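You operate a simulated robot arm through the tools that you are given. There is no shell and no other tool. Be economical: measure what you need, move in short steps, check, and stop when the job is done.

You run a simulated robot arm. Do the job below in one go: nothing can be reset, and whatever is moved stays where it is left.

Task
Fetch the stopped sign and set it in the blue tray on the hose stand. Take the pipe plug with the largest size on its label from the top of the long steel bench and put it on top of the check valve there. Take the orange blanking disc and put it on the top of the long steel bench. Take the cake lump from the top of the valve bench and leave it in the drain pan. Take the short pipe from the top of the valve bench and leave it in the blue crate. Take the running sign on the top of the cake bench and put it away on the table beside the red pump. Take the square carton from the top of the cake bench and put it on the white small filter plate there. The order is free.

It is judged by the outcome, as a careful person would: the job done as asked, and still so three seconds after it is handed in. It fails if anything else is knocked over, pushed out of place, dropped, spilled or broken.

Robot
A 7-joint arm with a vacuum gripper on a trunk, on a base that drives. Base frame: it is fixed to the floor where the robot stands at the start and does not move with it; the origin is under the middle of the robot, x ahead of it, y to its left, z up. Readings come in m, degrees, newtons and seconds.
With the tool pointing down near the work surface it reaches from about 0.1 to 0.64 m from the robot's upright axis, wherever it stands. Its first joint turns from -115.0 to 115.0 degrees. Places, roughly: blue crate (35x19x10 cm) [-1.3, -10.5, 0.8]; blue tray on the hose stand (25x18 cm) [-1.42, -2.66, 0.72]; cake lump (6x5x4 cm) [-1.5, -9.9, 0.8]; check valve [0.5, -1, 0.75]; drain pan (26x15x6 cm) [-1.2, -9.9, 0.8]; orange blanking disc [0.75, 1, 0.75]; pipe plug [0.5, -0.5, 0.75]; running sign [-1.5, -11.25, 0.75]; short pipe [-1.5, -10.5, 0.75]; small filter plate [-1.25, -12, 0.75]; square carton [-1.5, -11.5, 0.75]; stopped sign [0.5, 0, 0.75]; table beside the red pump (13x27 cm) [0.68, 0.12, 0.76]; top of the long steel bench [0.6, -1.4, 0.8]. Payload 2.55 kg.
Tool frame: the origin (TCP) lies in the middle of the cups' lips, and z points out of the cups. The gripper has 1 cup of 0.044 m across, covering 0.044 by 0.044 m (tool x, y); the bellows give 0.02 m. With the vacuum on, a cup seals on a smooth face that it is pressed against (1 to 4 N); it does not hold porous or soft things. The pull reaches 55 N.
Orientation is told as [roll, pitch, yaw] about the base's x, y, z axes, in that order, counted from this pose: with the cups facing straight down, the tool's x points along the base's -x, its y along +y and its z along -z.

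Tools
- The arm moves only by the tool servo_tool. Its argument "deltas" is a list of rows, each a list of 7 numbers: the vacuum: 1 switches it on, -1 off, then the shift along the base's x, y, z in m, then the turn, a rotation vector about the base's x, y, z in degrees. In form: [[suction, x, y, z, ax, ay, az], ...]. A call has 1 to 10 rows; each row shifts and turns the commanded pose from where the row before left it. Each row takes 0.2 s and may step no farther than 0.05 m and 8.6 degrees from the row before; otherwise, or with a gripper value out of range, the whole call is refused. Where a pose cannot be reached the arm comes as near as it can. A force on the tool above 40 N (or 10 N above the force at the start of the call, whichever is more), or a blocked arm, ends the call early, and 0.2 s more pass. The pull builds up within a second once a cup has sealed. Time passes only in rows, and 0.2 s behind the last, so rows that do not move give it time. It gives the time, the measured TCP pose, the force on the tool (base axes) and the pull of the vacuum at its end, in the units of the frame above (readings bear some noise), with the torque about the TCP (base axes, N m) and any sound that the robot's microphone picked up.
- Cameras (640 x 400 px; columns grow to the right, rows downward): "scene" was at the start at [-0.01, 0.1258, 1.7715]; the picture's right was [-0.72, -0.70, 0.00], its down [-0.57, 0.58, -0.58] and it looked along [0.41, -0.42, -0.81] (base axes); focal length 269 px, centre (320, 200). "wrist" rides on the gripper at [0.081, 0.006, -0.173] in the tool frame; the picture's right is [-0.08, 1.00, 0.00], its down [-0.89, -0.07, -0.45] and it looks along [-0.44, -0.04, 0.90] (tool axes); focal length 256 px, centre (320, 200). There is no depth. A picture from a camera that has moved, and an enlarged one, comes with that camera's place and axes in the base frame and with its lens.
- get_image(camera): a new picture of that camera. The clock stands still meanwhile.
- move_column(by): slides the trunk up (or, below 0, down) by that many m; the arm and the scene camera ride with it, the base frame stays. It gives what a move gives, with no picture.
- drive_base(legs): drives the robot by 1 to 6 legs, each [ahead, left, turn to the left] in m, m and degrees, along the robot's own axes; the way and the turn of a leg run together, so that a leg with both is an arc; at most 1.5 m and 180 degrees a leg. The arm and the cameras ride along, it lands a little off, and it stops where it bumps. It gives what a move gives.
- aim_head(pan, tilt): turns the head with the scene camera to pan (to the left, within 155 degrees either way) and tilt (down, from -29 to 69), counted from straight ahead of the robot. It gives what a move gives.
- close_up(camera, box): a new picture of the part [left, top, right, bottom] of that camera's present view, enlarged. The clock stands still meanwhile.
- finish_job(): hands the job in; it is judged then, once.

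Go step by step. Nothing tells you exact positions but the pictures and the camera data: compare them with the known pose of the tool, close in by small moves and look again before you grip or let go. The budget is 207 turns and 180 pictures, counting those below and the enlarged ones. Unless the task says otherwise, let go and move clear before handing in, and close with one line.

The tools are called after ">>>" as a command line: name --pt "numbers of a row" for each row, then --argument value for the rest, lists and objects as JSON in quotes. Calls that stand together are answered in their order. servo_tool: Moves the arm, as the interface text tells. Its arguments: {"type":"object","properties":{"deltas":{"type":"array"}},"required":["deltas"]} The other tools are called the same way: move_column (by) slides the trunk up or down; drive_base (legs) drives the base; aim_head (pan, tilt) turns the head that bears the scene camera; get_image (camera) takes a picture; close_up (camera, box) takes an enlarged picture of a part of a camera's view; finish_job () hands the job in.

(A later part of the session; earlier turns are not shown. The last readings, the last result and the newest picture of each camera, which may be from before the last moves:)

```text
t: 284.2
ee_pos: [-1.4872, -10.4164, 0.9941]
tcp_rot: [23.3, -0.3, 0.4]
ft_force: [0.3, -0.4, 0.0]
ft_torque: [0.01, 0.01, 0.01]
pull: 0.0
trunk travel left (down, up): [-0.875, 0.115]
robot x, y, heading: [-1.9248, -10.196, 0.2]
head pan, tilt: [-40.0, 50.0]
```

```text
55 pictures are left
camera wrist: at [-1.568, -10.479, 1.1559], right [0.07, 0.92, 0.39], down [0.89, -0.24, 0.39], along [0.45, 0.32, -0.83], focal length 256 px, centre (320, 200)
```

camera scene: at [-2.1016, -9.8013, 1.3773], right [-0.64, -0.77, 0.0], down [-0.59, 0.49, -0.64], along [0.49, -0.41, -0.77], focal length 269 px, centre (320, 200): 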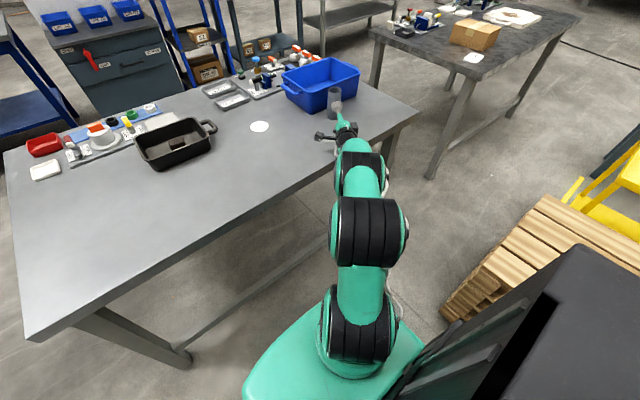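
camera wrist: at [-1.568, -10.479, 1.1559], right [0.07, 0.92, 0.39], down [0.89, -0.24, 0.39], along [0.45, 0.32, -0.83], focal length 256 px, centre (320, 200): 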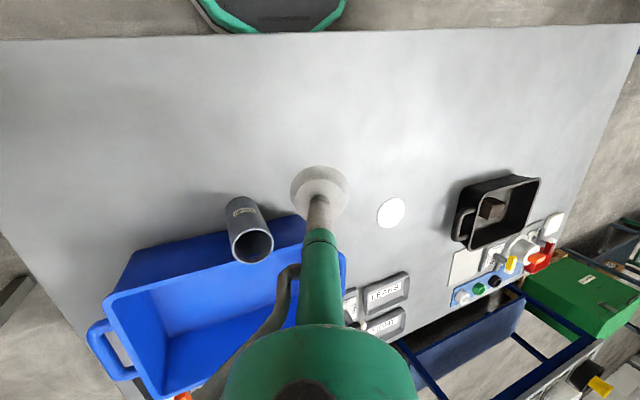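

>>> servo_tool --pt "-1 0 0 0.03 0 0 0" --pt "-1 0 0 0 -8 0 0" --pt "-1 0 0 0 -8 0 0" --pt "-1 0 0 0 -7.3 0 0" --pt "-1 0 0 0 0 0 0"

>>> get_image --camera "wrist"

>>> get_image --camera "scene"

```text
t: 285.4
ee_pos: [-1.4964, -10.4077, 1.0153]
tcp_rot: [-0.2, -0.2, 0.4]
ft_force: [0.5, -0.2, -0.1]
ft_torque: [0.02, 0.0, 0.01]
pull: 0.1
out of reach, approached as far as the arm can: row 1
trunk travel left (down, up): [-0.875, 0.115]
robot x, y, heading: [-1.927, -10.197, 0.2]
head pan, tilt: [-40.0, 50.0]
```

```text
54 pictures are left
camera wrist: at [-1.5768, -10.4017, 1.1893], right [0.07, 1.0, 0.0], down [0.89, -0.06, 0.45], along [0.45, -0.03, -0.89], focal length 256 px, centre (320, 200)
```

wrist: 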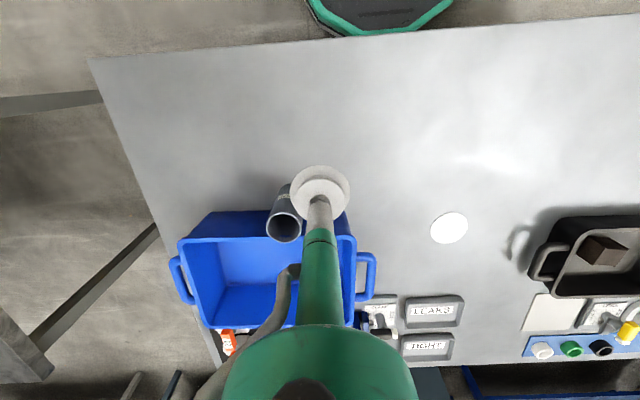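

```text
53 pictures are left
camera scene: at [-1.9292, -10.0696, 1.7773], right [-0.64, -0.77, 0.0], down [-0.59, 0.49, -0.64], along [0.49, -0.41, -0.77], focal length 269 px, centre (320, 200)
```

scene: 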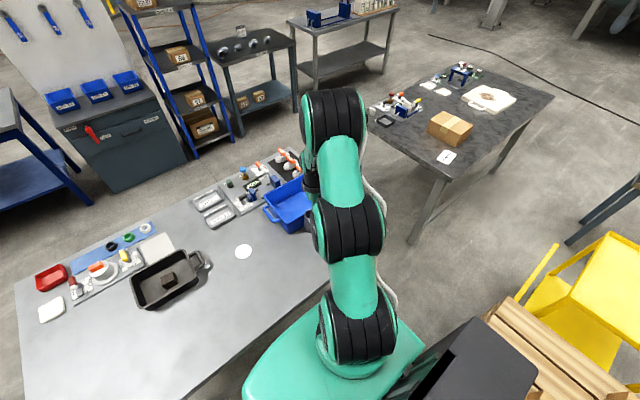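

>>> servo_tool --pt "-1 0.038 -0.019 0 0 0 0" --pt "-1 0.038 -0.019 0 0 0 0" --pt "-1 0.036 -0.018 0 0 0 0" --pt "-1 0 0 -0.04 0 0 0" --pt "-1 0 0 -0.03 0 0 0" --pt "-1 0 0 0 0 0 0"

>>> close_up --camera "wrist" --box '[240, 80, 400, 240]'

>>> aim_head --pan 0 --tilt 52

>>> close_up --camera "scene" --box '[380, 120, 540, 280]'

```text
t: 286.8
ee_pos: [-1.3838, -10.4622, 0.9434]
tcp_rot: [-0.2, -0.2, 0.5]
ft_force: [0.0, 0.2, -0.5]
ft_torque: [0.04, -0.01, 0.0]
pull: 0.0
trunk travel left (down, up): [-0.875, 0.115]
robot x, y, heading: [-1.9279, -10.1975, 0.2]
head pan, tilt: [-40.0, 50.0]
```

```text
2.50 times, centred on (320, 160) of wrist
camera zoom: at [-1.4642, -10.456, 1.1178], right [0.07, 1.0, 0.0], down [0.89, -0.06, 0.45], along [0.45, -0.03, -0.89], focal length 640 px, centre (320, 300)
```

zoom: 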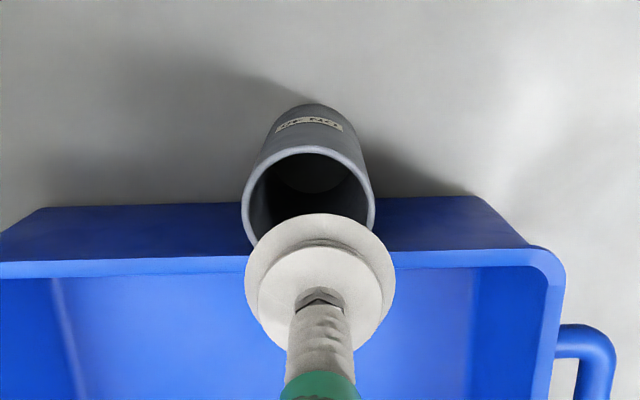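

```text
t: 287.9
ee_pos: [-1.3839, -10.462, 0.9447]
tcp_rot: [-0.2, -0.2, 0.4]
ft_force: [0.0, 0.0, 0.4]
ft_torque: [-0.01, 0.0, 0.01]
pull: 0.1
trunk travel left (down, up): [-0.875, 0.115]
robot x, y, heading: [-1.9257, -10.1974, 0.5]
head pan, tilt: [0.0, 52.0]
```

```text
2.50 times, centred on (460, 200) of scene
camera zoom: at [-1.9133, -10.0192, 1.7746], right [0.01, -1.0, 0.0], down [-0.79, 0.0, -0.62], along [0.62, 0.0, -0.79], focal length 673 px, centre (-30, 200)
```

zoom: 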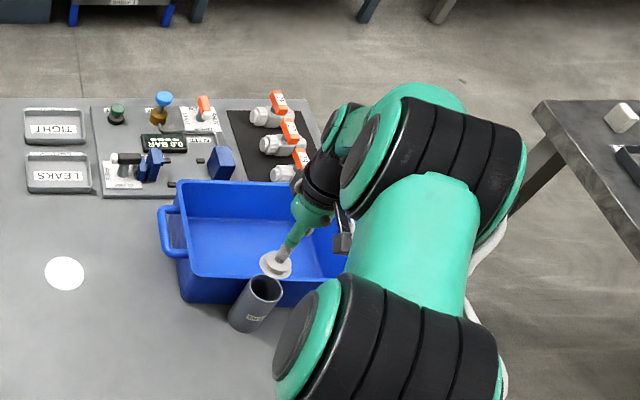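

>>> servo_tool --pt "1 -0.002 -0.003 -0.035 0 0 0" --pt "1 0 0 -0.006 0 0 0" --pt "1 0 0 0 0 0 0"

>>> servo_tool --pt "1 0 0 -0.005 0 0 0" --pt "1 0 0 0 0 0 0"

>>> servo_tool --pt "1 0 0 -0.004 0 0 0" --pt "1 0 0 0 0 0 0"

```text
t: 288.7
ee_pos: [-1.3843, -10.467, 0.9044]
tcp_rot: [-0.2, -0.2, 0.4]
ft_force: [0.6, 0.5, 0.3]
ft_torque: [-0.02, -0.02, -0.02]
pull: 0.0
trunk travel left (down, up): [-0.875, 0.115]
robot x, y, heading: [-1.9273, -10.1971, 0.1]
head pan, tilt: [0.0, 52.0]
```

```text
t: 289.3
ee_pos: [-1.3851, -10.4661, 0.9001]
tcp_rot: [-0.1, -0.2, 0.5]
ft_force: [0.5, -1.2, -0.6]
ft_torque: [0.02, -0.01, 0.0]
pull: 0.0
trunk travel left (down, up): [-0.875, 0.115]
robot x, y, heading: [-1.9235, -10.1964, 0.5]
head pan, tilt: [0.0, 52.0]
```

```text
t: 289.9
ee_pos: [-1.385, -10.4654, 0.8971]
tcp_rot: [-0.1, -0.2, 0.4]
ft_force: [-0.2, -0.2, -1.2]
ft_torque: [-0.01, 0.03, -0.01]
pull: 55.3
trunk travel left (down, up): [-0.875, 0.115]
robot x, y, heading: [-1.9208, -10.1973, 0.5]
head pan, tilt: [0.0, 52.0]
```

>>> servo_tool --pt "1 0 0 0.02 0 0 0" --pt "1 0 0 0.045 0 0 0" --pt "1 0 0 0.045 0 0 0" --pt "1 0 0 0.045 0 0 0" --pt "1 0 0 0.02 0 0 0" --pt "1 0 0 0 0 0 0"

>>> drive_base --legs '[[0.045, -0.09, 0]]'

>>> get_image --camera "wrist"

>>> get_image --camera "scene"

```text
t: 291.3
ee_pos: [-1.3881, -10.4631, 1.0716]
tcp_rot: [-0.2, -0.4, 0.4]
ft_force: [-0.2, -0.1, -0.4]
ft_torque: [0.05, 0.04, 0.04]
pull: 54.7
trunk travel left (down, up): [-0.875, 0.115]
robot x, y, heading: [-1.9279, -10.1985, 0.3]
head pan, tilt: [0.0, 52.0]
```

```text
t: 292.4
ee_pos: [-1.3403, -10.5541, 1.0716]
tcp_rot: [-0.2, -0.2, 0.5]
ft_force: [-0.1, -0.4, -0.2]
ft_torque: [0.05, -0.01, 0.0]
pull: 55.1
trunk travel left (down, up): [-0.875, 0.115]
robot x, y, heading: [-1.8789, -10.284, 0.3]
head pan, tilt: [0.0, 52.0]
```

```text
50 pictures are left
camera wrist: at [-1.4214, -10.5481, 1.244], right [0.07, 1.0, 0.0], down [0.89, -0.06, 0.45], along [0.45, -0.03, -0.89], focal length 256 px, centre (320, 200)
```

wrist: 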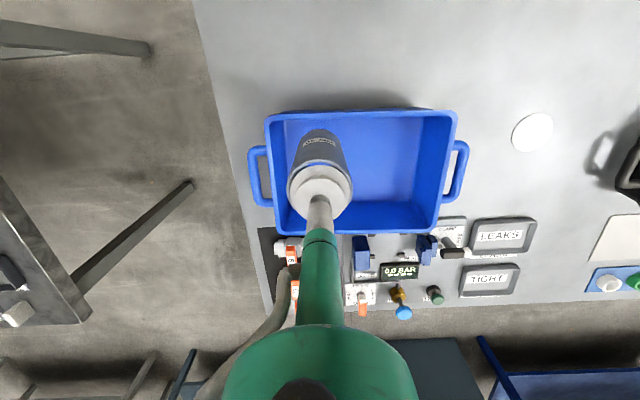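

```text
49 pictures are left
camera scene: at [-1.8677, -10.1097, 1.7747], right [0.01, -1.0, 0.0], down [-0.79, -0.01, -0.62], along [0.62, 0.01, -0.79], focal length 269 px, centre (320, 200)
```

scene: 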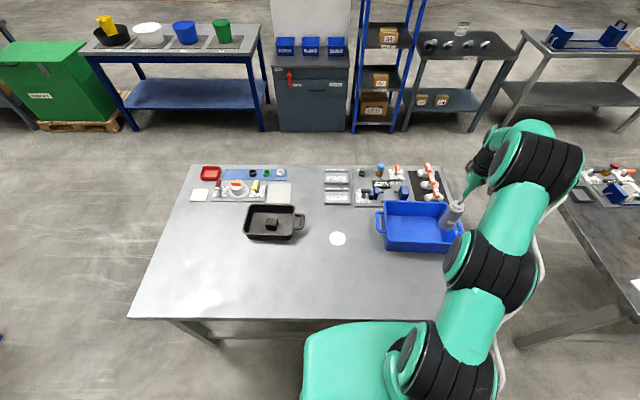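

>>> servo_tool --pt "1 0.02 0.027 0 0 0 0" --pt "1 0.02 0.028 0 0 0 0" --pt "1 0 0 -0.045 0 0 0" --pt "1 0 0 -0.045 0 0 0" --pt "1 0 0 -0.045 0 0 0" --pt "1 0 0 -0.02 0 0 0" --pt "1 0 0 0 0 0 0"

>>> get_image --camera "wrist"

>>> close_up --camera "scene" --box '[340, 150, 500, 270]'

```text
t: 294.0
ee_pos: [-1.3076, -10.4945, 0.9108]
tcp_rot: [-0.2, -0.4, 0.5]
ft_force: [0.6, 0.9, 0.0]
ft_torque: [0.01, 0.02, 0.03]
pull: 54.9
out of reach, approached as far as the arm can: row 2
trunk travel left (down, up): [-0.875, 0.115]
robot x, y, heading: [-1.8828, -10.2882, 0.0]
head pan, tilt: [0.0, 52.0]
```

```text
48 pictures are left
camera wrist: at [-1.3881, -10.4886, 1.0842], right [0.07, 1.0, 0.0], down [0.89, -0.06, 0.45], along [0.45, -0.03, -0.89], focal length 256 px, centre (320, 200)
```

wrist: 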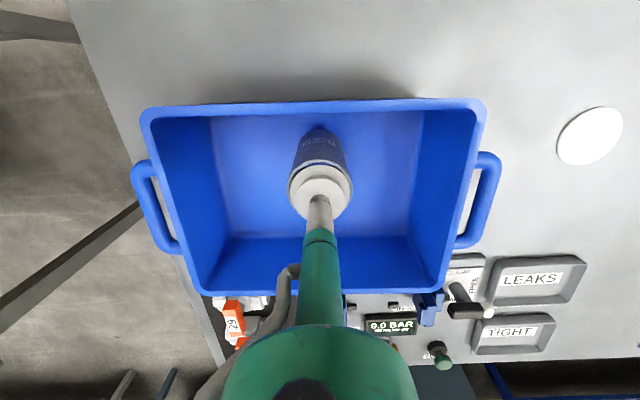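

```text
3.33 times, centred on (420, 210) of scene
camera zoom: at [-1.8681, -10.1093, 1.7746], right [0.01, -1.0, 0.0], down [-0.79, -0.01, -0.62], along [0.62, 0.0, -0.79], focal length 898 px, centre (-13, 167)
```

zoom: 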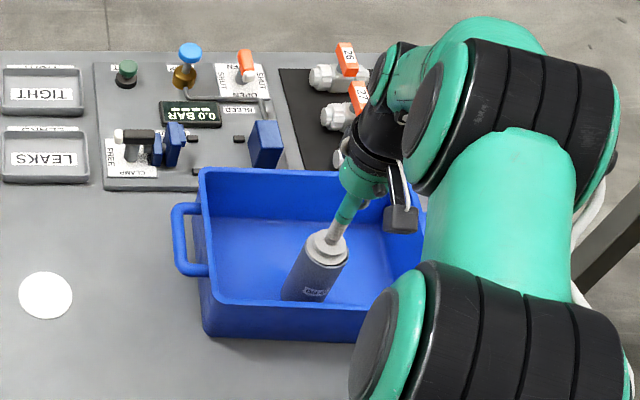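

>>> servo_tool --pt "1 0 0 -0.006 0 0 0" --pt "1 0 0 0 0 0 0"

>>> servo_tool --pt "1 0 0 -0.004 0 0 0" --pt "1 0 0 0 0 0 0"

```text
t: 294.6
ee_pos: [-1.3067, -10.4939, 0.9059]
tcp_rot: [-0.2, -0.4, 0.4]
ft_force: [0.2, 0.2, -0.5]
ft_torque: [0.02, -0.01, -0.01]
pull: 54.9
trunk travel left (down, up): [-0.875, 0.115]
robot x, y, heading: [-1.8815, -10.2867, 0.3]
head pan, tilt: [0.0, 52.0]
```

```text
t: 295.2
ee_pos: [-1.3079, -10.4956, 0.9016]
tcp_rot: [-0.1, -0.3, 0.6]
ft_force: [0.4, -0.2, -0.9]
ft_torque: [0.01, -0.01, 0.01]
pull: 54.5
trunk travel left (down, up): [-0.875, 0.115]
robot x, y, heading: [-1.8773, -10.2868, 0.4]
head pan, tilt: [0.0, 52.0]
```

>>> servo_tool --pt "1 0 0 -0.003 0 0 0" --pt "1 0 0 0 0 0 0"

>>> servo_tool --pt "1 0 0 -0.003 0 0 0" --pt "1 0 0 0 0 0 0"

```text
t: 295.8
ee_pos: [-1.3066, -10.4945, 0.8976]
tcp_rot: [-0.3, -0.3, 0.5]
ft_force: [-0.5, -0.4, -0.4]
ft_torque: [0.02, -0.01, 0.01]
pull: 54.5
trunk travel left (down, up): [-0.875, 0.115]
robot x, y, heading: [-1.8822, -10.2846, 0.5]
head pan, tilt: [0.0, 52.0]
```

```text
t: 296.4
ee_pos: [-1.3072, -10.4952, 0.8955]
tcp_rot: [-0.3, -0.6, 0.5]
ft_force: [0.5, 1.5, 8.9]
ft_torque: [0.22, 0.23, -0.03]
pull: 55.0
trunk travel left (down, up): [-0.875, 0.115]
robot x, y, heading: [-1.8844, -10.2877, 0.6]
head pan, tilt: [0.0, 52.0]
```

Touching the crate floor; releasing and lifting straight up.

>>> servo_tool --pt "-1 0 0 0.002 0 0 0" --pt "-1 0 0 0 0 0 0" --pt "-1 0 0 0 0 0 0" --pt "-1 0 0 0.01 0 0 0" --pt "-1 0 0 0.045 0 0 0" --pt "-1 0 0 0.045 0 0 0" --pt "-1 0 0 0.045 0 0 0" --pt "-1 -0.045 0 0 0 0 0" --pt "-1 -0.045 0.01 0 0 0 0" --pt "-1 -0.045 0.01 0 0 0 0"

>>> get_image --camera "scene"

```text
t: 298.6
ee_pos: [-1.444, -10.476, 1.0439]
tcp_rot: [-0.2, -0.4, 0.5]
ft_force: [-0.4, 0.1, 0.3]
ft_torque: [-0.01, -0.04, 0.02]
pull: 0.1
trunk travel left (down, up): [-0.875, 0.115]
robot x, y, heading: [-1.8828, -10.2856, 0.7]
head pan, tilt: [0.0, 52.0]
```

```text
46 pictures are left
camera scene: at [-1.8701, -10.1091, 1.7746], right [0.01, -1.0, 0.0], down [-0.79, -0.01, -0.62], along [0.62, 0.0, -0.79], focal length 269 px, centre (320, 200)
```

scene: 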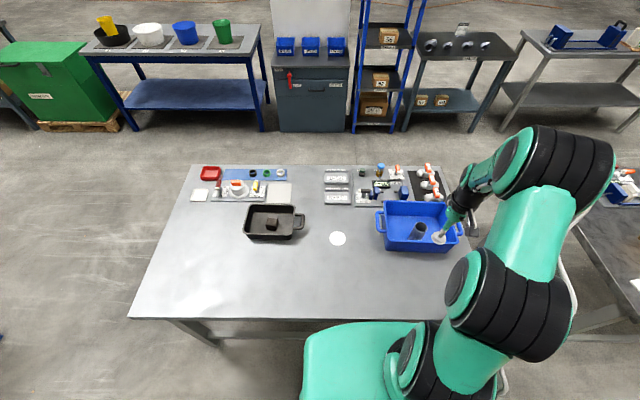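

>>> servo_tool --pt "-1 -0.045 0.04 0 0 0 0" --pt "-1 -0.045 -0.0 0.03 0 0 0" --pt "-1 0 0.045 0 0 0 0" --pt "-1 0 0.045 0 0 0 0" --pt "-1 0 0.045 0 0 0 0"

>>> aim_head --pan -90 --tilt 60

>>> get_image --camera "scene"

```text
refused: row 1 steps farther than a row can; nothing moved
```

```text
t: 300.3
ee_pos: [-1.443, -10.4751, 1.0432]
tcp_rot: [-0.2, -0.3, 0.4]
ft_force: [-0.1, -0.2, 0.6]
ft_torque: [-0.01, -0.03, -0.02]
pull: 0.1
trunk travel left (down, up): [-0.875, 0.115]
robot x, y, heading: [-1.8783, -10.287, 0.4]
head pan, tilt: [-90.0, 60.0]
```

```text
45 pictures are left
camera scene: at [-1.9422, -10.1766, 1.7647], right [-1.0, -0.01, 0.0], down [-0.01, 0.87, -0.5], along [0.0, -0.5, -0.87], focal length 269 px, centre (320, 200)
```

scene: 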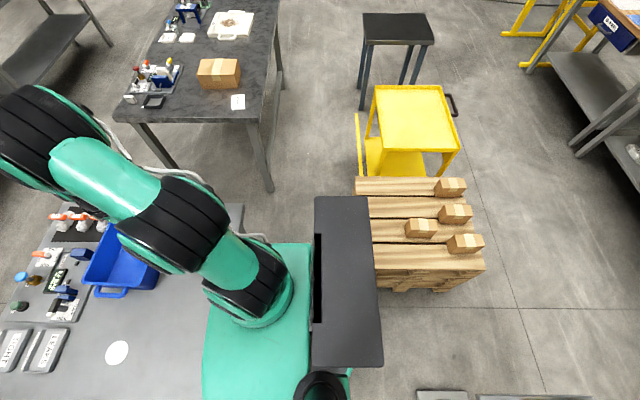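

>>> servo_tool --pt "-1 -0.02 0.04 0.01 0 0 0" --pt "-1 -0.02 0.04 0.01 0 0 0" --pt "-1 -0.02 0.04 0.01 0 0 0" --pt "-1 -0.02 0.04 0 0 0 0" --pt "-1 -0.02 0.03 0 0 0 0"

>>> drive_base --legs '[[-0.06, 0, 0], [0, 0.7, 0], [0, 0.72, 0]]'

>>> drive_base --legs '[[1.5, 0, 0]]'

```text
t: 301.5
ee_pos: [-1.5454, -10.2862, 1.0721]
tcp_rot: [-0.3, -0.4, 0.3]
ft_force: [0.5, -0.1, -0.2]
ft_torque: [-0.02, -0.04, 0.0]
pull: 0.1
trunk travel left (down, up): [-0.875, 0.115]
robot x, y, heading: [-1.881, -10.2864, 0.2]
head pan, tilt: [-90.0, 60.0]
```

```text
t: 309.5
ee_pos: [-1.6241, -8.8493, 1.0703]
tcp_rot: [-0.2, -0.2, 1.9]
ft_force: [0.1, -0.1, 0.7]
ft_torque: [-0.02, -0.05, -0.03]
pull: 0.1
trunk travel left (down, up): [-0.875, 0.115]
robot x, y, heading: [-1.9642, -8.8582, 1.8]
head pan, tilt: [-90.0, 60.0]
```

```text
t: 316.9
ee_pos: [-0.1301, -8.8253, 1.0709]
tcp_rot: [-0.2, -0.3, 0.7]
ft_force: [-0.3, -0.2, 0.1]
ft_torque: [-0.01, 0.01, -0.02]
pull: 0.2
trunk travel left (down, up): [-0.875, 0.115]
robot x, y, heading: [-0.4691, -8.8282, 0.6]
head pan, tilt: [-90.0, 60.0]
```

>>> drive_base --legs '[[0, 0, -90.6], [1.4, 0, 0], [1.4, 0, 0]]'

>>> aim_head --pan 0 --tilt 35

>>> get_image --camera "scene"

```text
t: 334.2
ee_pos: [-0.5216, -11.9361, 1.0711]
tcp_rot: [-0.2, -0.3, -90.8]
ft_force: [-0.5, 0.5, 0.1]
ft_torque: [0.04, 0.0, 0.01]
pull: 0.1
trunk travel left (down, up): [-0.875, 0.115]
robot x, y, heading: [-0.5119, -11.5997, -91.2]
head pan, tilt: [-90.0, 60.0]
```

```text
t: 335.8
ee_pos: [-0.5209, -11.9343, 1.072]
tcp_rot: [-0.2, -0.2, -90.8]
ft_force: [0.5, 0.4, 0.0]
ft_torque: [0.05, 0.01, 0.0]
pull: 0.2
trunk travel left (down, up): [-0.875, 0.115]
robot x, y, heading: [-0.5147, -11.5995, -91.2]
head pan, tilt: [0.0, 35.0]
```

```text
44 pictures are left
camera scene: at [-0.3384, -11.6283, 1.799], right [-1.0, 0.02, 0.0], down [0.01, 0.57, -0.82], along [-0.01, -0.82, -0.57], focal length 269 px, centre (320, 200)
```

scene: 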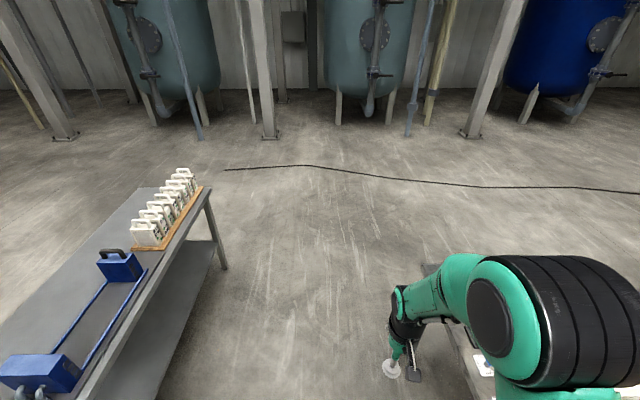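

>>> drive_base --legs '[[1.5, 0, 0], [0, -1.36, 0], [0, 0, 91.2]]'

>>> aim_head --pan 75 --tilt 45

>>> get_image --camera "scene"

```text
t: 353.3
ee_pos: [-1.5572, -13.0792, 1.0718]
tcp_rot: [-0.3, -0.3, 0.0]
ft_force: [0.0, 0.7, 0.1]
ft_torque: [0.01, 0.0, -0.01]
pull: 0.0
trunk travel left (down, up): [-0.875, 0.115]
robot x, y, heading: [-1.8977, -13.0787, 0.1]
head pan, tilt: [0.0, 35.0]
```

```text
t: 354.8
ee_pos: [-1.5582, -13.0788, 1.071]
tcp_rot: [-0.2, -0.2, 0.0]
ft_force: [0.3, -0.1, -1.0]
ft_torque: [0.03, -0.03, -0.05]
pull: 0.1
trunk travel left (down, up): [-0.875, 0.115]
robot x, y, heading: [-1.8904, -13.0796, -0.1]
head pan, tilt: [75.0, 45.0]
```

```text
43 pictures are left
camera scene: at [-1.9343, -12.8209, 1.7842], right [0.97, -0.26, 0.0], down [-0.18, -0.68, -0.71], along [0.18, 0.68, -0.71], focal length 269 px, centre (320, 200)
```

scene: 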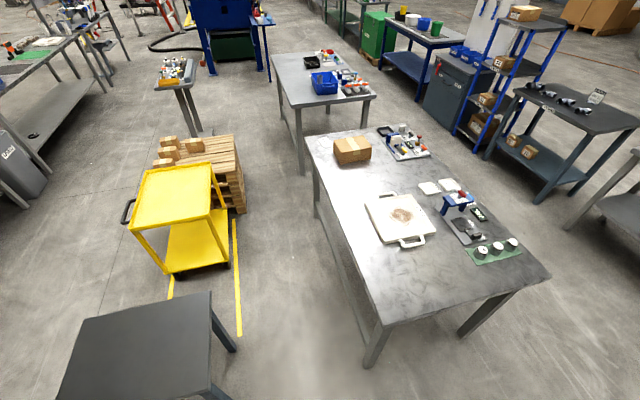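

>>> drive_base --legs '[[-0.02, 0.75, 0], [0, 0.75, 0]]'

>>> aim_head --pan -5 --tilt 55

>>> get_image --camera "scene"

>>> get_image --camera "wrist"

```text
t: 362.6
ee_pos: [-1.55, -11.57, 1.0713]
tcp_rot: [-0.2, -0.3, -1.4]
ft_force: [0.6, 0.0, 0.6]
ft_torque: [0.01, 0.02, 0.0]
pull: 0.0
trunk travel left (down, up): [-0.875, 0.115]
robot x, y, heading: [-1.8865, -11.5598, -1.6]
head pan, tilt: [75.0, 45.0]
```

```text
t: 364.1
ee_pos: [-1.5507, -11.5705, 1.0711]
tcp_rot: [-0.2, -0.4, -1.4]
ft_force: [-0.4, -0.1, -0.3]
ft_torque: [0.04, 0.01, 0.02]
pull: 0.0
trunk travel left (down, up): [-0.875, 0.115]
robot x, y, heading: [-1.8883, -11.5598, -1.4]
head pan, tilt: [-5.0, 55.0]
```

```text
42 pictures are left
camera scene: at [-1.8723, -11.3894, 1.7707], right [-0.11, -0.99, 0.0], down [-0.81, 0.09, -0.57], along [0.57, -0.06, -0.82], focal length 269 px, centre (320, 200)
```

scene: 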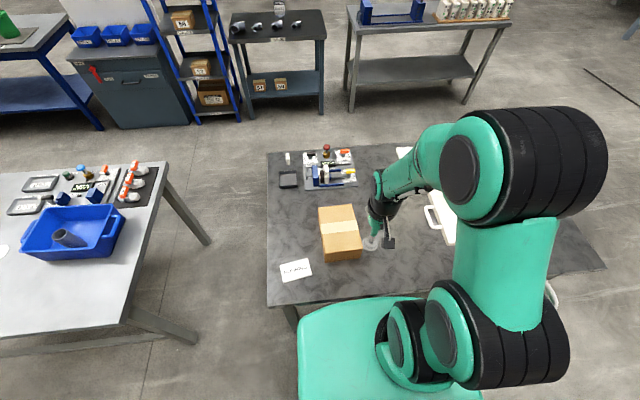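

```text
41 pictures are left
camera wrist: at [-1.6321, -11.5619, 1.2445], right [0.1, 0.99, 0.0], down [0.89, -0.09, 0.45], along [0.45, -0.05, -0.89], focal length 256 px, centre (320, 200)
```

wrist: 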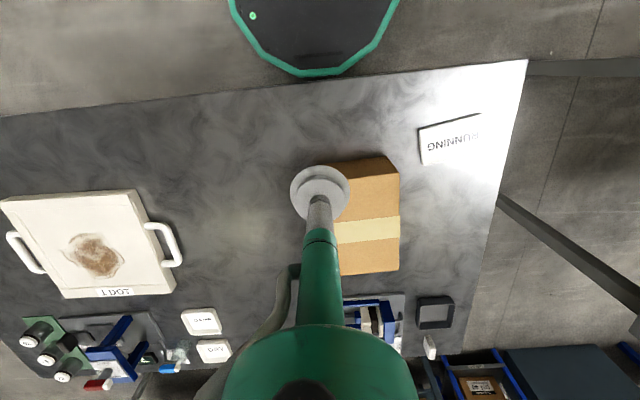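

>>> close_up --camera "wrist" --box '[0, 180, 250, 370]'

>>> close_up --camera "scene" --box '[260, 190, 420, 310]'

```text
2.11 times, centred on (125, 275) of wrist
camera zoom: at [-1.6321, -11.5619, 1.2445], right [0.1, 0.99, 0.0], down [0.89, -0.09, 0.45], along [0.45, -0.05, -0.89], focal length 539 px, centre (730, 42)
```

zoom: 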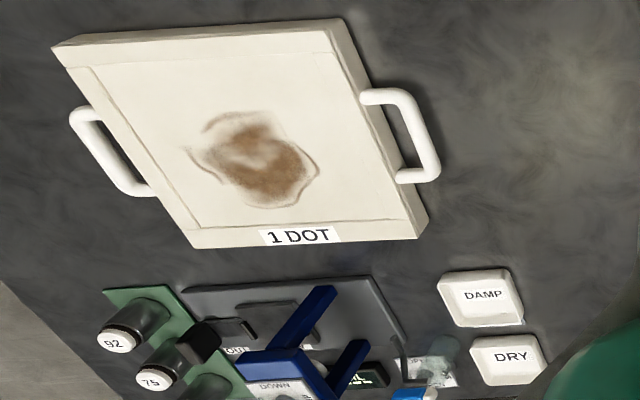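

```text
3.33 times, centred on (340, 250) of scene
camera zoom: at [-1.8723, -11.3894, 1.7707], right [-0.11, -0.99, 0.0], down [-0.81, 0.09, -0.57], along [0.57, -0.06, -0.82], focal length 898 px, centre (253, 33)
```

zoom: 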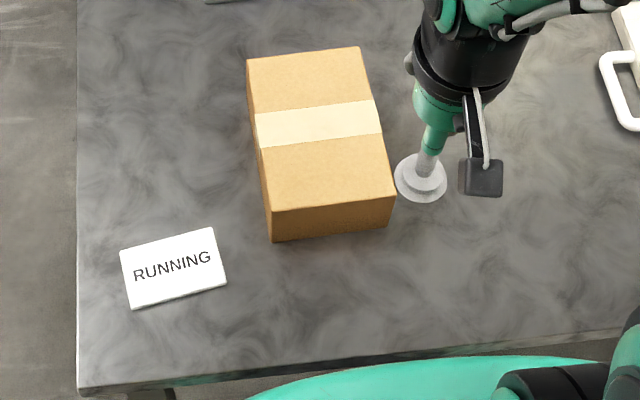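

>>> servo_tool --pt "-1 0.045 0.015 0 0 0 0" --pt "-1 0.045 0.015 0 0 0 0" --pt "-1 0.045 0.014 0 0 0 0" --pt "-1 0.045 0.014 0 0 0 0" --pt "-1 0 0 -0.045 0 0 0" --pt "-1 0 0 -0.045 0 0 0" --pt "-1 0 0 0 0 0 0"

>>> get_image --camera "wrist"

>>> close_up --camera "scene" --box '[260, 190, 420, 310]'

```text
t: 365.8
ee_pos: [-1.3699, -11.5168, 0.983]
tcp_rot: [-0.2, -0.4, -1.3]
ft_force: [-0.2, 0.4, -0.2]
ft_torque: [0.0, -0.04, 0.0]
pull: 0.0
trunk travel left (down, up): [-0.875, 0.115]
robot x, y, heading: [-1.8867, -11.5591, -1.3]
head pan, tilt: [-5.0, 55.0]
```

```text
38 pictures are left
camera wrist: at [-1.4522, -11.5074, 1.1563], right [0.1, 0.99, 0.0], down [0.89, -0.09, 0.45], along [0.45, -0.05, -0.89], focal length 256 px, centre (320, 200)
```

wrist: 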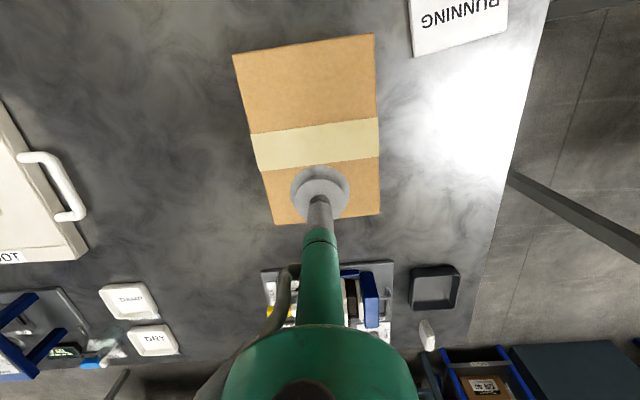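

```text
3.33 times, centred on (340, 250) of scene
camera zoom: at [-1.8735, -11.3897, 1.7708], right [-0.11, -0.99, 0.0], down [-0.81, 0.09, -0.57], along [0.57, -0.06, -0.82], focal length 898 px, centre (253, 33)
```

zoom: 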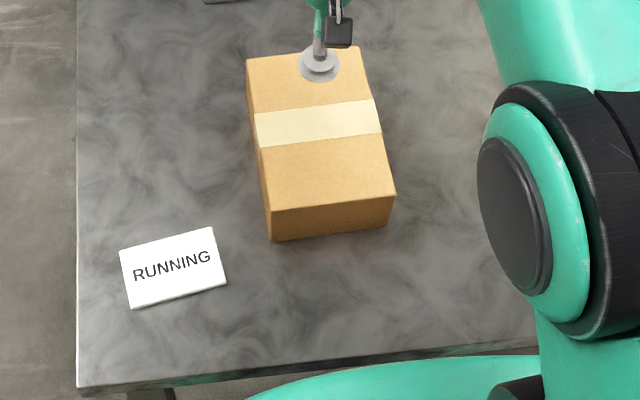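

>>> servo_tool --pt "1 -0.003 -0.004 -0.045 0 0 0" --pt "1 0 0 -0.035 0 0 0" --pt "1 0 0 0 0 0 0"

>>> servo_tool --pt "1 0 0 -0.01 0 0 0" --pt "1 0 0 0 0 0 0"

>>> servo_tool --pt "1 0 0 -0.008 0 0 0" --pt "1 0 0 0 0 0 0"

>>> close_up --camera "wrist" --box '[220, 60, 420, 230]'

```text
t: 366.6
ee_pos: [-1.3763, -11.5177, 0.901]
tcp_rot: [-0.3, -0.4, -1.3]
ft_force: [-0.4, -0.3, -0.5]
ft_torque: [0.02, 0.0, -0.01]
pull: 0.1
trunk travel left (down, up): [-0.875, 0.115]
robot x, y, heading: [-1.8882, -11.5596, -1.5]
head pan, tilt: [-5.0, 55.0]
```

```text
t: 367.1
ee_pos: [-1.3758, -11.5185, 0.8902]
tcp_rot: [-0.2, -0.3, -1.3]
ft_force: [-0.3, -0.3, -0.2]
ft_torque: [0.02, -0.01, -0.01]
pull: 0.1
trunk travel left (down, up): [-0.875, 0.115]
robot x, y, heading: [-1.8867, -11.5608, -1.3]
head pan, tilt: [-5.0, 55.0]
```

```text
t: 367.8
ee_pos: [-1.3753, -11.5166, 0.8836]
tcp_rot: [-0.2, -0.4, -1.3]
ft_force: [-0.2, -0.4, -0.1]
ft_torque: [0.03, -0.01, 0.02]
pull: 0.0
trunk travel left (down, up): [-0.875, 0.115]
robot x, y, heading: [-1.8865, -11.5611, -1.5]
head pan, tilt: [-5.0, 55.0]
```

```text
2.35 times, centred on (320, 145) of wrist
camera zoom: at [-1.456, -11.5091, 1.0568], right [0.1, 0.99, 0.0], down [0.89, -0.09, 0.45], along [0.45, -0.05, -0.89], focal length 602 px, centre (320, 329)
```

zoom: 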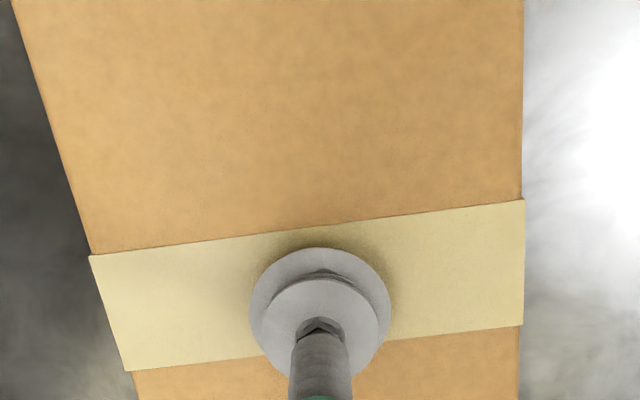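

>>> servo_tool --pt "1 -0.004 0 -0.005 0 0 0" --pt "1 0 0 0 0 0 0"

>>> servo_tool --pt "1 0 0 -0.005 0 0 0" --pt "1 0 0 0 0 0 0"

```text
t: 368.4
ee_pos: [-1.3794, -11.5165, 0.8774]
tcp_rot: [-0.2, -0.1, -1.3]
ft_force: [-0.3, -0.2, 0.6]
ft_torque: [0.02, 0.05, 0.0]
pull: 55.2
trunk travel left (down, up): [-0.875, 0.115]
robot x, y, heading: [-1.8859, -11.5603, -1.5]
head pan, tilt: [-5.0, 55.0]
```

```text
t: 368.9
ee_pos: [-1.3773, -11.5167, 0.8723]
tcp_rot: [-0.2, -0.3, -1.3]
ft_force: [0.4, -0.9, 0.1]
ft_torque: [0.01, 0.02, 0.01]
pull: 55.2
trunk travel left (down, up): [-0.875, 0.115]
robot x, y, heading: [-1.8907, -11.5602, -1.3]
head pan, tilt: [-5.0, 55.0]
```

>>> servo_tool --pt "1 0 0 0.02 0 0 0" --pt "1 0 0 0.04 0 0 0" --pt "1 0 0 0.045 0 0 0" --pt "1 0 0 0.045 0 0 0" --pt "1 0 0 0.02 0 0 0" --pt "1 0 0 0 0 0 0"

>>> drive_base --legs '[[0, -0.44, 1.4]]'

>>> get_image --camera "wrist"

>>> get_image --camera "scene"

```text
t: 370.4
ee_pos: [-1.3776, -11.5142, 1.0427]
tcp_rot: [-0.2, -0.3, -1.3]
ft_force: [0.1, 0.5, -5.8]
ft_torque: [0.03, 0.05, -0.03]
pull: 55.1
trunk travel left (down, up): [-0.875, 0.115]
robot x, y, heading: [-1.8873, -11.5634, -1.2]
head pan, tilt: [-5.0, 55.0]
```

```text
t: 373.0
ee_pos: [-1.3825, -11.9356, 1.0424]
tcp_rot: [-0.2, -0.3, 0.3]
ft_force: [0.7, 0.8, -5.0]
ft_torque: [0.01, 0.04, 0.02]
pull: 54.8
trunk travel left (down, up): [-0.875, 0.115]
robot x, y, heading: [-1.8928, -12.0002, 0.0]
head pan, tilt: [-5.0, 55.0]
```

```text
35 pictures are left
camera wrist: at [-1.4643, -11.9297, 1.2151], right [0.07, 1.0, 0.0], down [0.89, -0.06, 0.45], along [0.45, -0.04, -0.89], focal length 256 px, centre (320, 200)
```

wrist: 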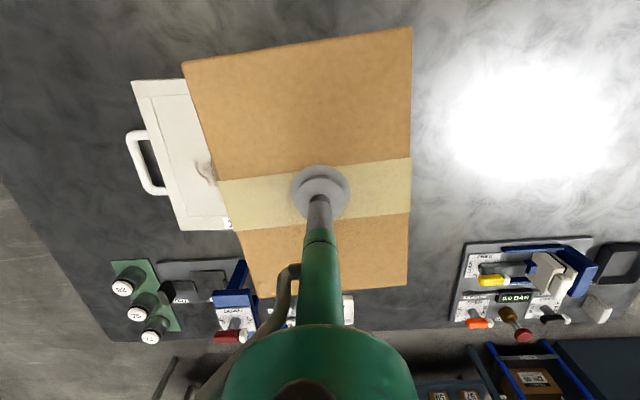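

```text
34 pictures are left
camera scene: at [-1.881, -11.8259, 1.7708], right [-0.08, -1.0, 0.0], down [-0.82, 0.07, -0.57], along [0.57, -0.05, -0.82], focal length 269 px, centre (320, 200)
```

scene: 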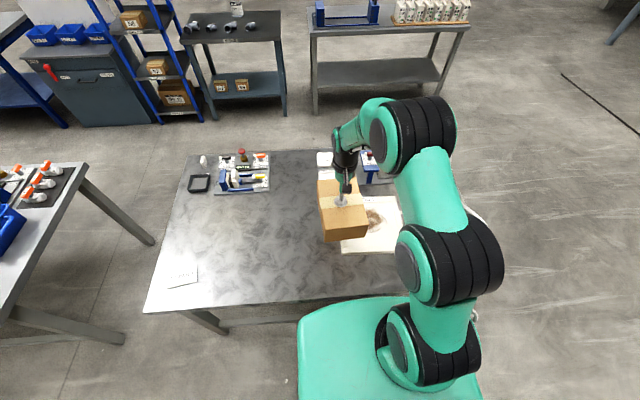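

>>> servo_tool --pt "1 0.012 -0.042 0 0 0 0" --pt "1 0.011 -0.042 0 0 0 0" --pt "1 0.011 -0.041 0 0 0 0" --pt "1 0.011 -0.04 0 0 0 0" --pt "1 0 0 -0.045 0 0 0" --pt "1 0 0 -0.03 0 0 0" --pt "1 0 0 0 0 0 0"

>>> get_image --camera "wrist"

>>> close_up --camera "scene" --box '[300, 150, 460, 270]'

```text
t: 374.6
ee_pos: [-1.3379, -12.0986, 0.9671]
tcp_rot: [-0.2, -0.2, 0.4]
ft_force: [0.4, 0.6, -4.4]
ft_torque: [0.03, 0.02, 0.01]
pull: 55.2
trunk travel left (down, up): [-0.875, 0.115]
robot x, y, heading: [-1.8905, -11.9988, 0.3]
head pan, tilt: [-5.0, 55.0]
```

```text
33 pictures are left
camera wrist: at [-1.42, -12.0923, 1.14], right [0.07, 1.0, 0.0], down [0.89, -0.06, 0.45], along [0.45, -0.04, -0.89], focal length 256 px, centre (320, 200)
```

wrist: 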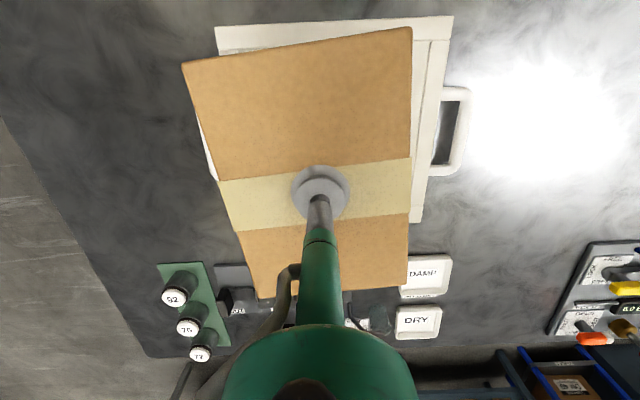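

```text
3.33 times, centred on (380, 210) of scene
camera zoom: at [-1.8812, -11.8253, 1.7707], right [-0.08, -1.0, 0.0], down [-0.82, 0.07, -0.57], along [0.57, -0.05, -0.82], focal length 898 px, centre (120, 167)
```

zoom: 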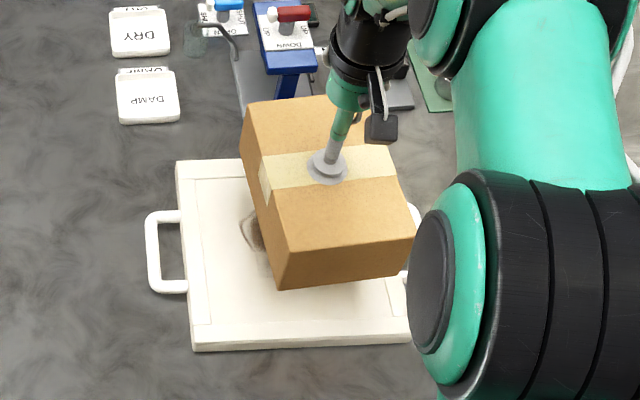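

>>> servo_tool --pt "1 -0.008 0.008 -0.03 0 0 0" --pt "1 0 0 -0.015 0 0 0" --pt "1 0 0 0 0 0 0"

>>> servo_tool --pt "1 0 0 -0.007 0 0 0" --pt "1 0 0 0 0 0 0"

>>> servo_tool --pt "1 0 0 -0.006 0 0 0" --pt "1 0 0 0 0 0 0"

```text
t: 375.4
ee_pos: [-1.3467, -12.0906, 0.9232]
tcp_rot: [-0.3, -0.3, 0.4]
ft_force: [-0.2, 0.5, -4.2]
ft_torque: [-0.02, 0.0, -0.02]
pull: 55.0
trunk travel left (down, up): [-0.875, 0.115]
robot x, y, heading: [-1.8904, -11.9973, 0.3]
head pan, tilt: [-5.0, 55.0]
```

```text
t: 376.0
ee_pos: [-1.3457, -12.092, 0.9159]
tcp_rot: [-0.2, -0.3, 0.3]
ft_force: [0.1, 0.0, -5.1]
ft_torque: [0.03, 0.03, 0.02]
pull: 55.5
trunk travel left (down, up): [-0.875, 0.115]
robot x, y, heading: [-1.8924, -11.9956, 0.3]
head pan, tilt: [-5.0, 55.0]
```

```text
t: 376.6
ee_pos: [-1.3464, -12.0908, 0.9113]
tcp_rot: [-0.2, -0.4, 0.4]
ft_force: [0.1, 0.2, -4.9]
ft_torque: [0.01, 0.06, -0.01]
pull: 55.1
trunk travel left (down, up): [-0.875, 0.115]
robot x, y, heading: [-1.8896, -12.0005, 0.3]
head pan, tilt: [-5.0, 55.0]
```

>>> servo_tool --pt "1 0 0 -0.005 0 0 0" --pt "1 0 0 0 0 0 0"

>>> servo_tool --pt "1 0 0 -0.004 0 0 0" --pt "1 0 0 0 0 0 0"

>>> close_up --camera "scene" --box '[300, 150, 460, 270]'

```text
t: 377.2
ee_pos: [-1.3459, -12.0923, 0.9051]
tcp_rot: [-0.2, -0.3, 0.5]
ft_force: [-0.1, 0.6, -5.8]
ft_torque: [0.02, -0.02, 0.03]
pull: 55.5
trunk travel left (down, up): [-0.875, 0.115]
robot x, y, heading: [-1.8949, -11.9991, 0.6]
head pan, tilt: [-5.0, 55.0]
```

```text
t: 377.8
ee_pos: [-1.3456, -12.093, 0.9003]
tcp_rot: [-0.2, -0.3, 0.4]
ft_force: [0.2, 0.2, -5.5]
ft_torque: [0.03, 0.0, 0.01]
pull: 55.0
trunk travel left (down, up): [-0.875, 0.115]
robot x, y, heading: [-1.892, -11.997, 0.6]
head pan, tilt: [-5.0, 55.0]
```

```text
3.33 times, centred on (380, 210) of scene
camera zoom: at [-1.881, -11.8256, 1.7707], right [-0.08, -1.0, 0.0], down [-0.82, 0.07, -0.57], along [0.57, -0.05, -0.82], focal length 898 px, centre (120, 167)
```

zoom: 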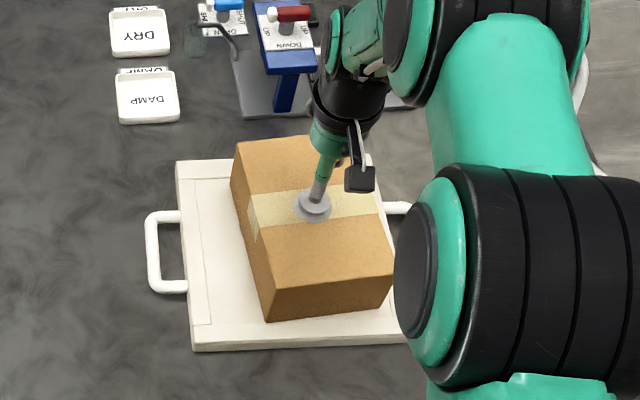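

>>> servo_tool --pt "1 0 0 -0.004 0 0 0" --pt "1 0 0 0 0 0 0"

>>> servo_tool --pt "1 0 0 -0.004 0 0 0" --pt "1 0 0 0 0 0 0"

>>> servo_tool --pt "1 0 0 -0.004 0 0 0" --pt "1 0 0 0 0 0 0"

```text
t: 378.4
ee_pos: [-1.3452, -12.0916, 0.8971]
tcp_rot: [-0.1, -0.4, 0.4]
ft_force: [0.3, 1.3, -1.2]
ft_torque: [-0.16, 0.25, -0.07]
pull: 54.7
trunk travel left (down, up): [-0.875, 0.115]
robot x, y, heading: [-1.8901, -11.9936, 0.4]
head pan, tilt: [-5.0, 55.0]
```

```text
t: 379.0
ee_pos: [-1.3453, -12.0925, 0.8966]
tcp_rot: [-0.3, -0.7, 0.5]
ft_force: [-0.7, 1.4, 15.0]
ft_torque: [-0.18, 0.46, -0.04]
pull: 55.0
trunk travel left (down, up): [-0.875, 0.115]
robot x, y, heading: [-1.8946, -11.9972, 0.5]
head pan, tilt: [-5.0, 55.0]
```

```text
t: 379.6
ee_pos: [-1.3457, -12.0925, 0.8936]
tcp_rot: [-0.3, -0.8, 0.4]
ft_force: [-0.7, 2.8, 31.3]
ft_torque: [-0.18, 0.4, 0.01]
pull: 54.9
trunk travel left (down, up): [-0.875, 0.115]
robot x, y, heading: [-1.8909, -11.9953, 0.4]
head pan, tilt: [-5.0, 55.0]
```

Seated on the plate. Releasing.

>>> servo_tool --pt "1 0 0 0.006 0 0 0" --pt "-1 0 0 0 0 0 0" --pt "-1 0 0 0 0 0 0" --pt "-1 0 0 0.01 0 0 0" --pt "-1 0 0 0.04 0 0 0" --pt "-1 0 0 0.045 0 0 0" --pt "-1 0 0 0.045 0 0 0" --pt "-1 -0.045 0.01 0 0 0 0" --pt "-1 -0.045 0.01 0 0 0 0" --pt "-1 -0.045 0.01 0 0 0 0"

>>> close_up --camera "scene" --box '[280, 140, 480, 280]'

>>> drive_base --legs '[[0, 0.52, 0]]'

>>> get_image --camera "wrist"

```text
t: 381.8
ee_pos: [-1.4786, -12.0631, 1.0351]
tcp_rot: [-0.2, -0.3, 0.4]
ft_force: [0.6, -0.4, -0.2]
ft_torque: [0.01, -0.06, 0.02]
pull: 0.1
trunk travel left (down, up): [-0.875, 0.115]
robot x, y, heading: [-1.8919, -11.9967, 0.4]
head pan, tilt: [-5.0, 55.0]
```

```text
2.86 times, centred on (380, 210) of scene
camera zoom: at [-1.8834, -11.8251, 1.7707], right [-0.08, -1.0, 0.0], down [-0.82, 0.07, -0.57], along [0.57, -0.05, -0.82], focal length 769 px, centre (149, 171)
```

zoom: 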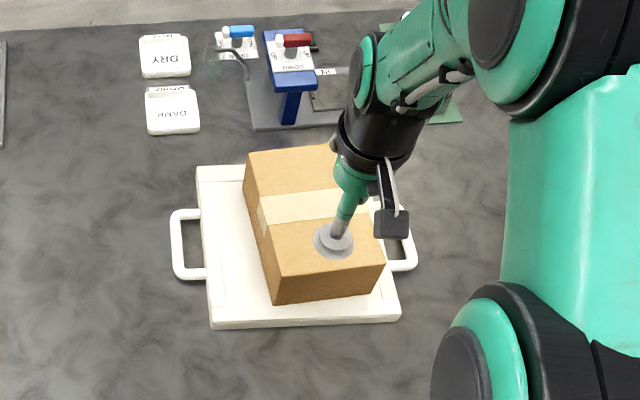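

```text
t: 384.8
ee_pos: [-1.4819, -11.5419, 1.036]
tcp_rot: [-0.3, -0.3, 0.7]
ft_force: [0.1, 0.9, 0.3]
ft_torque: [-0.03, -0.01, 0.0]
pull: 0.0
trunk travel left (down, up): [-0.875, 0.115]
robot x, y, heading: [-1.8965, -11.4785, 0.3]
head pan, tilt: [-5.0, 55.0]
```

```text
29 pictures are left
camera wrist: at [-1.5631, -11.537, 1.2087], right [0.07, 1.0, 0.0], down [0.89, -0.06, 0.45], along [0.45, -0.03, -0.89], focal length 256 px, centre (320, 200)
```

wrist: 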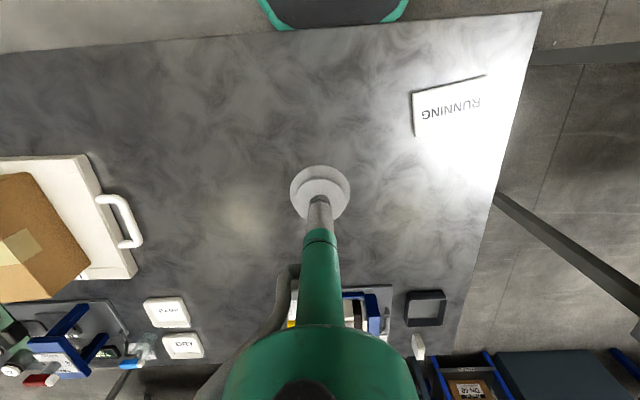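

>>> servo_tool --pt "-1 -0.004 0.045 0 0 0 0" --pt "-1 -0.004 0.045 0 0 0 0" --pt "-1 -0.004 0.045 0 0 0 0" --pt "-1 -0.004 0.045 0 0 0 0" --pt "-1 -0.002 0.03 -0.03 0 0 0" --pt "-1 0 0 -0.045 0 0 0" --pt "-1 0 0 -0.045 0 0 0" --pt "-1 0 0 0 0 0 0"

>>> get_image --camera "wrist"

```text
t: 386.6
ee_pos: [-1.4988, -11.3343, 0.917]
tcp_rot: [-0.2, -0.5, 0.8]
ft_force: [0.0, 0.5, 0.8]
ft_torque: [0.0, 0.01, 0.0]
pull: 0.2
trunk travel left (down, up): [-0.875, 0.115]
robot x, y, heading: [-1.8999, -11.4813, 0.8]
head pan, tilt: [-5.0, 55.0]
```

```text
28 pictures are left
camera wrist: at [-1.5809, -11.3282, 1.0891], right [0.07, 1.0, 0.0], down [0.89, -0.06, 0.45], along [0.45, -0.03, -0.89], focal length 256 px, centre (320, 200)
```

wrist: 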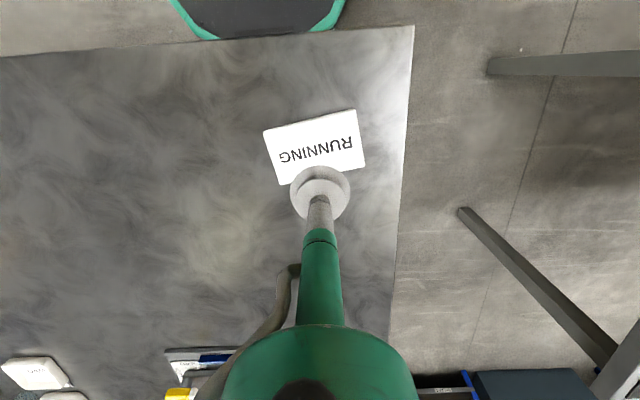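

>>> servo_tool --pt "1 0 -0.004 -0.045 0 0 0" --pt "1 0 0 -0.045 0 0 0" --pt "1 0 0 -0.015 0 0 0" --pt "1 0 0 0 0 0 0"

>>> servo_tool --pt "1 0 0 -0.006 0 0 0" --pt "1 0 0 0 0 0 0"

>>> servo_tool --pt "1 0 0 -0.005 0 0 0" --pt "1 0 0 0 0 0 0"

```text
t: 387.6
ee_pos: [-1.4986, -11.3375, 0.8087]
tcp_rot: [-0.2, -0.4, 0.7]
ft_force: [-0.3, -0.4, 0.0]
ft_torque: [-0.01, 0.02, -0.01]
pull: 0.0
trunk travel left (down, up): [-0.875, 0.115]
robot x, y, heading: [-1.8965, -11.4807, 0.7]
head pan, tilt: [-5.0, 55.0]
```

```text
t: 388.2
ee_pos: [-1.4989, -11.3379, 0.8044]
tcp_rot: [-0.2, -0.3, 0.6]
ft_force: [-0.3, 0.5, -0.1]
ft_torque: [0.0, 0.01, 0.03]
pull: 0.0
trunk travel left (down, up): [-0.875, 0.115]
robot x, y, heading: [-1.8914, -11.4775, 0.7]
head pan, tilt: [-5.0, 55.0]
```

```text
t: 388.8
ee_pos: [-1.4989, -11.3373, 0.7993]
tcp_rot: [-0.2, -0.4, 0.6]
ft_force: [0.1, 0.5, -0.2]
ft_torque: [-0.02, -0.01, 0.02]
pull: 0.0
trunk travel left (down, up): [-0.875, 0.115]
robot x, y, heading: [-1.8963, -11.479, 0.4]
head pan, tilt: [-5.0, 55.0]
```

>>> servo_tool --pt "1 0 0 -0.006 0 0 0" --pt "1 0 0 0 0 0 0"

>>> servo_tool --pt "1 0 0 -0.005 0 0 0" --pt "1 0 0 0 0 0 0"

```text
t: 389.4
ee_pos: [-1.4995, -11.3389, 0.794]
tcp_rot: [-0.2, -0.3, 0.7]
ft_force: [0.7, 0.5, 0.4]
ft_torque: [-0.02, -0.02, 0.04]
pull: 55.2
trunk travel left (down, up): [-0.875, 0.115]
robot x, y, heading: [-1.8958, -11.4787, 0.8]
head pan, tilt: [-5.0, 55.0]
```

```text
t: 390.0
ee_pos: [-1.4994, -11.3389, 0.7896]
tcp_rot: [-0.1, -0.5, 0.8]
ft_force: [-1.1, -0.3, 12.4]
ft_torque: [0.08, 0.37, 0.03]
pull: 54.7
trunk travel left (down, up): [-0.875, 0.115]
robot x, y, heading: [-1.8955, -11.4814, 0.6]
head pan, tilt: [-5.0, 55.0]
```

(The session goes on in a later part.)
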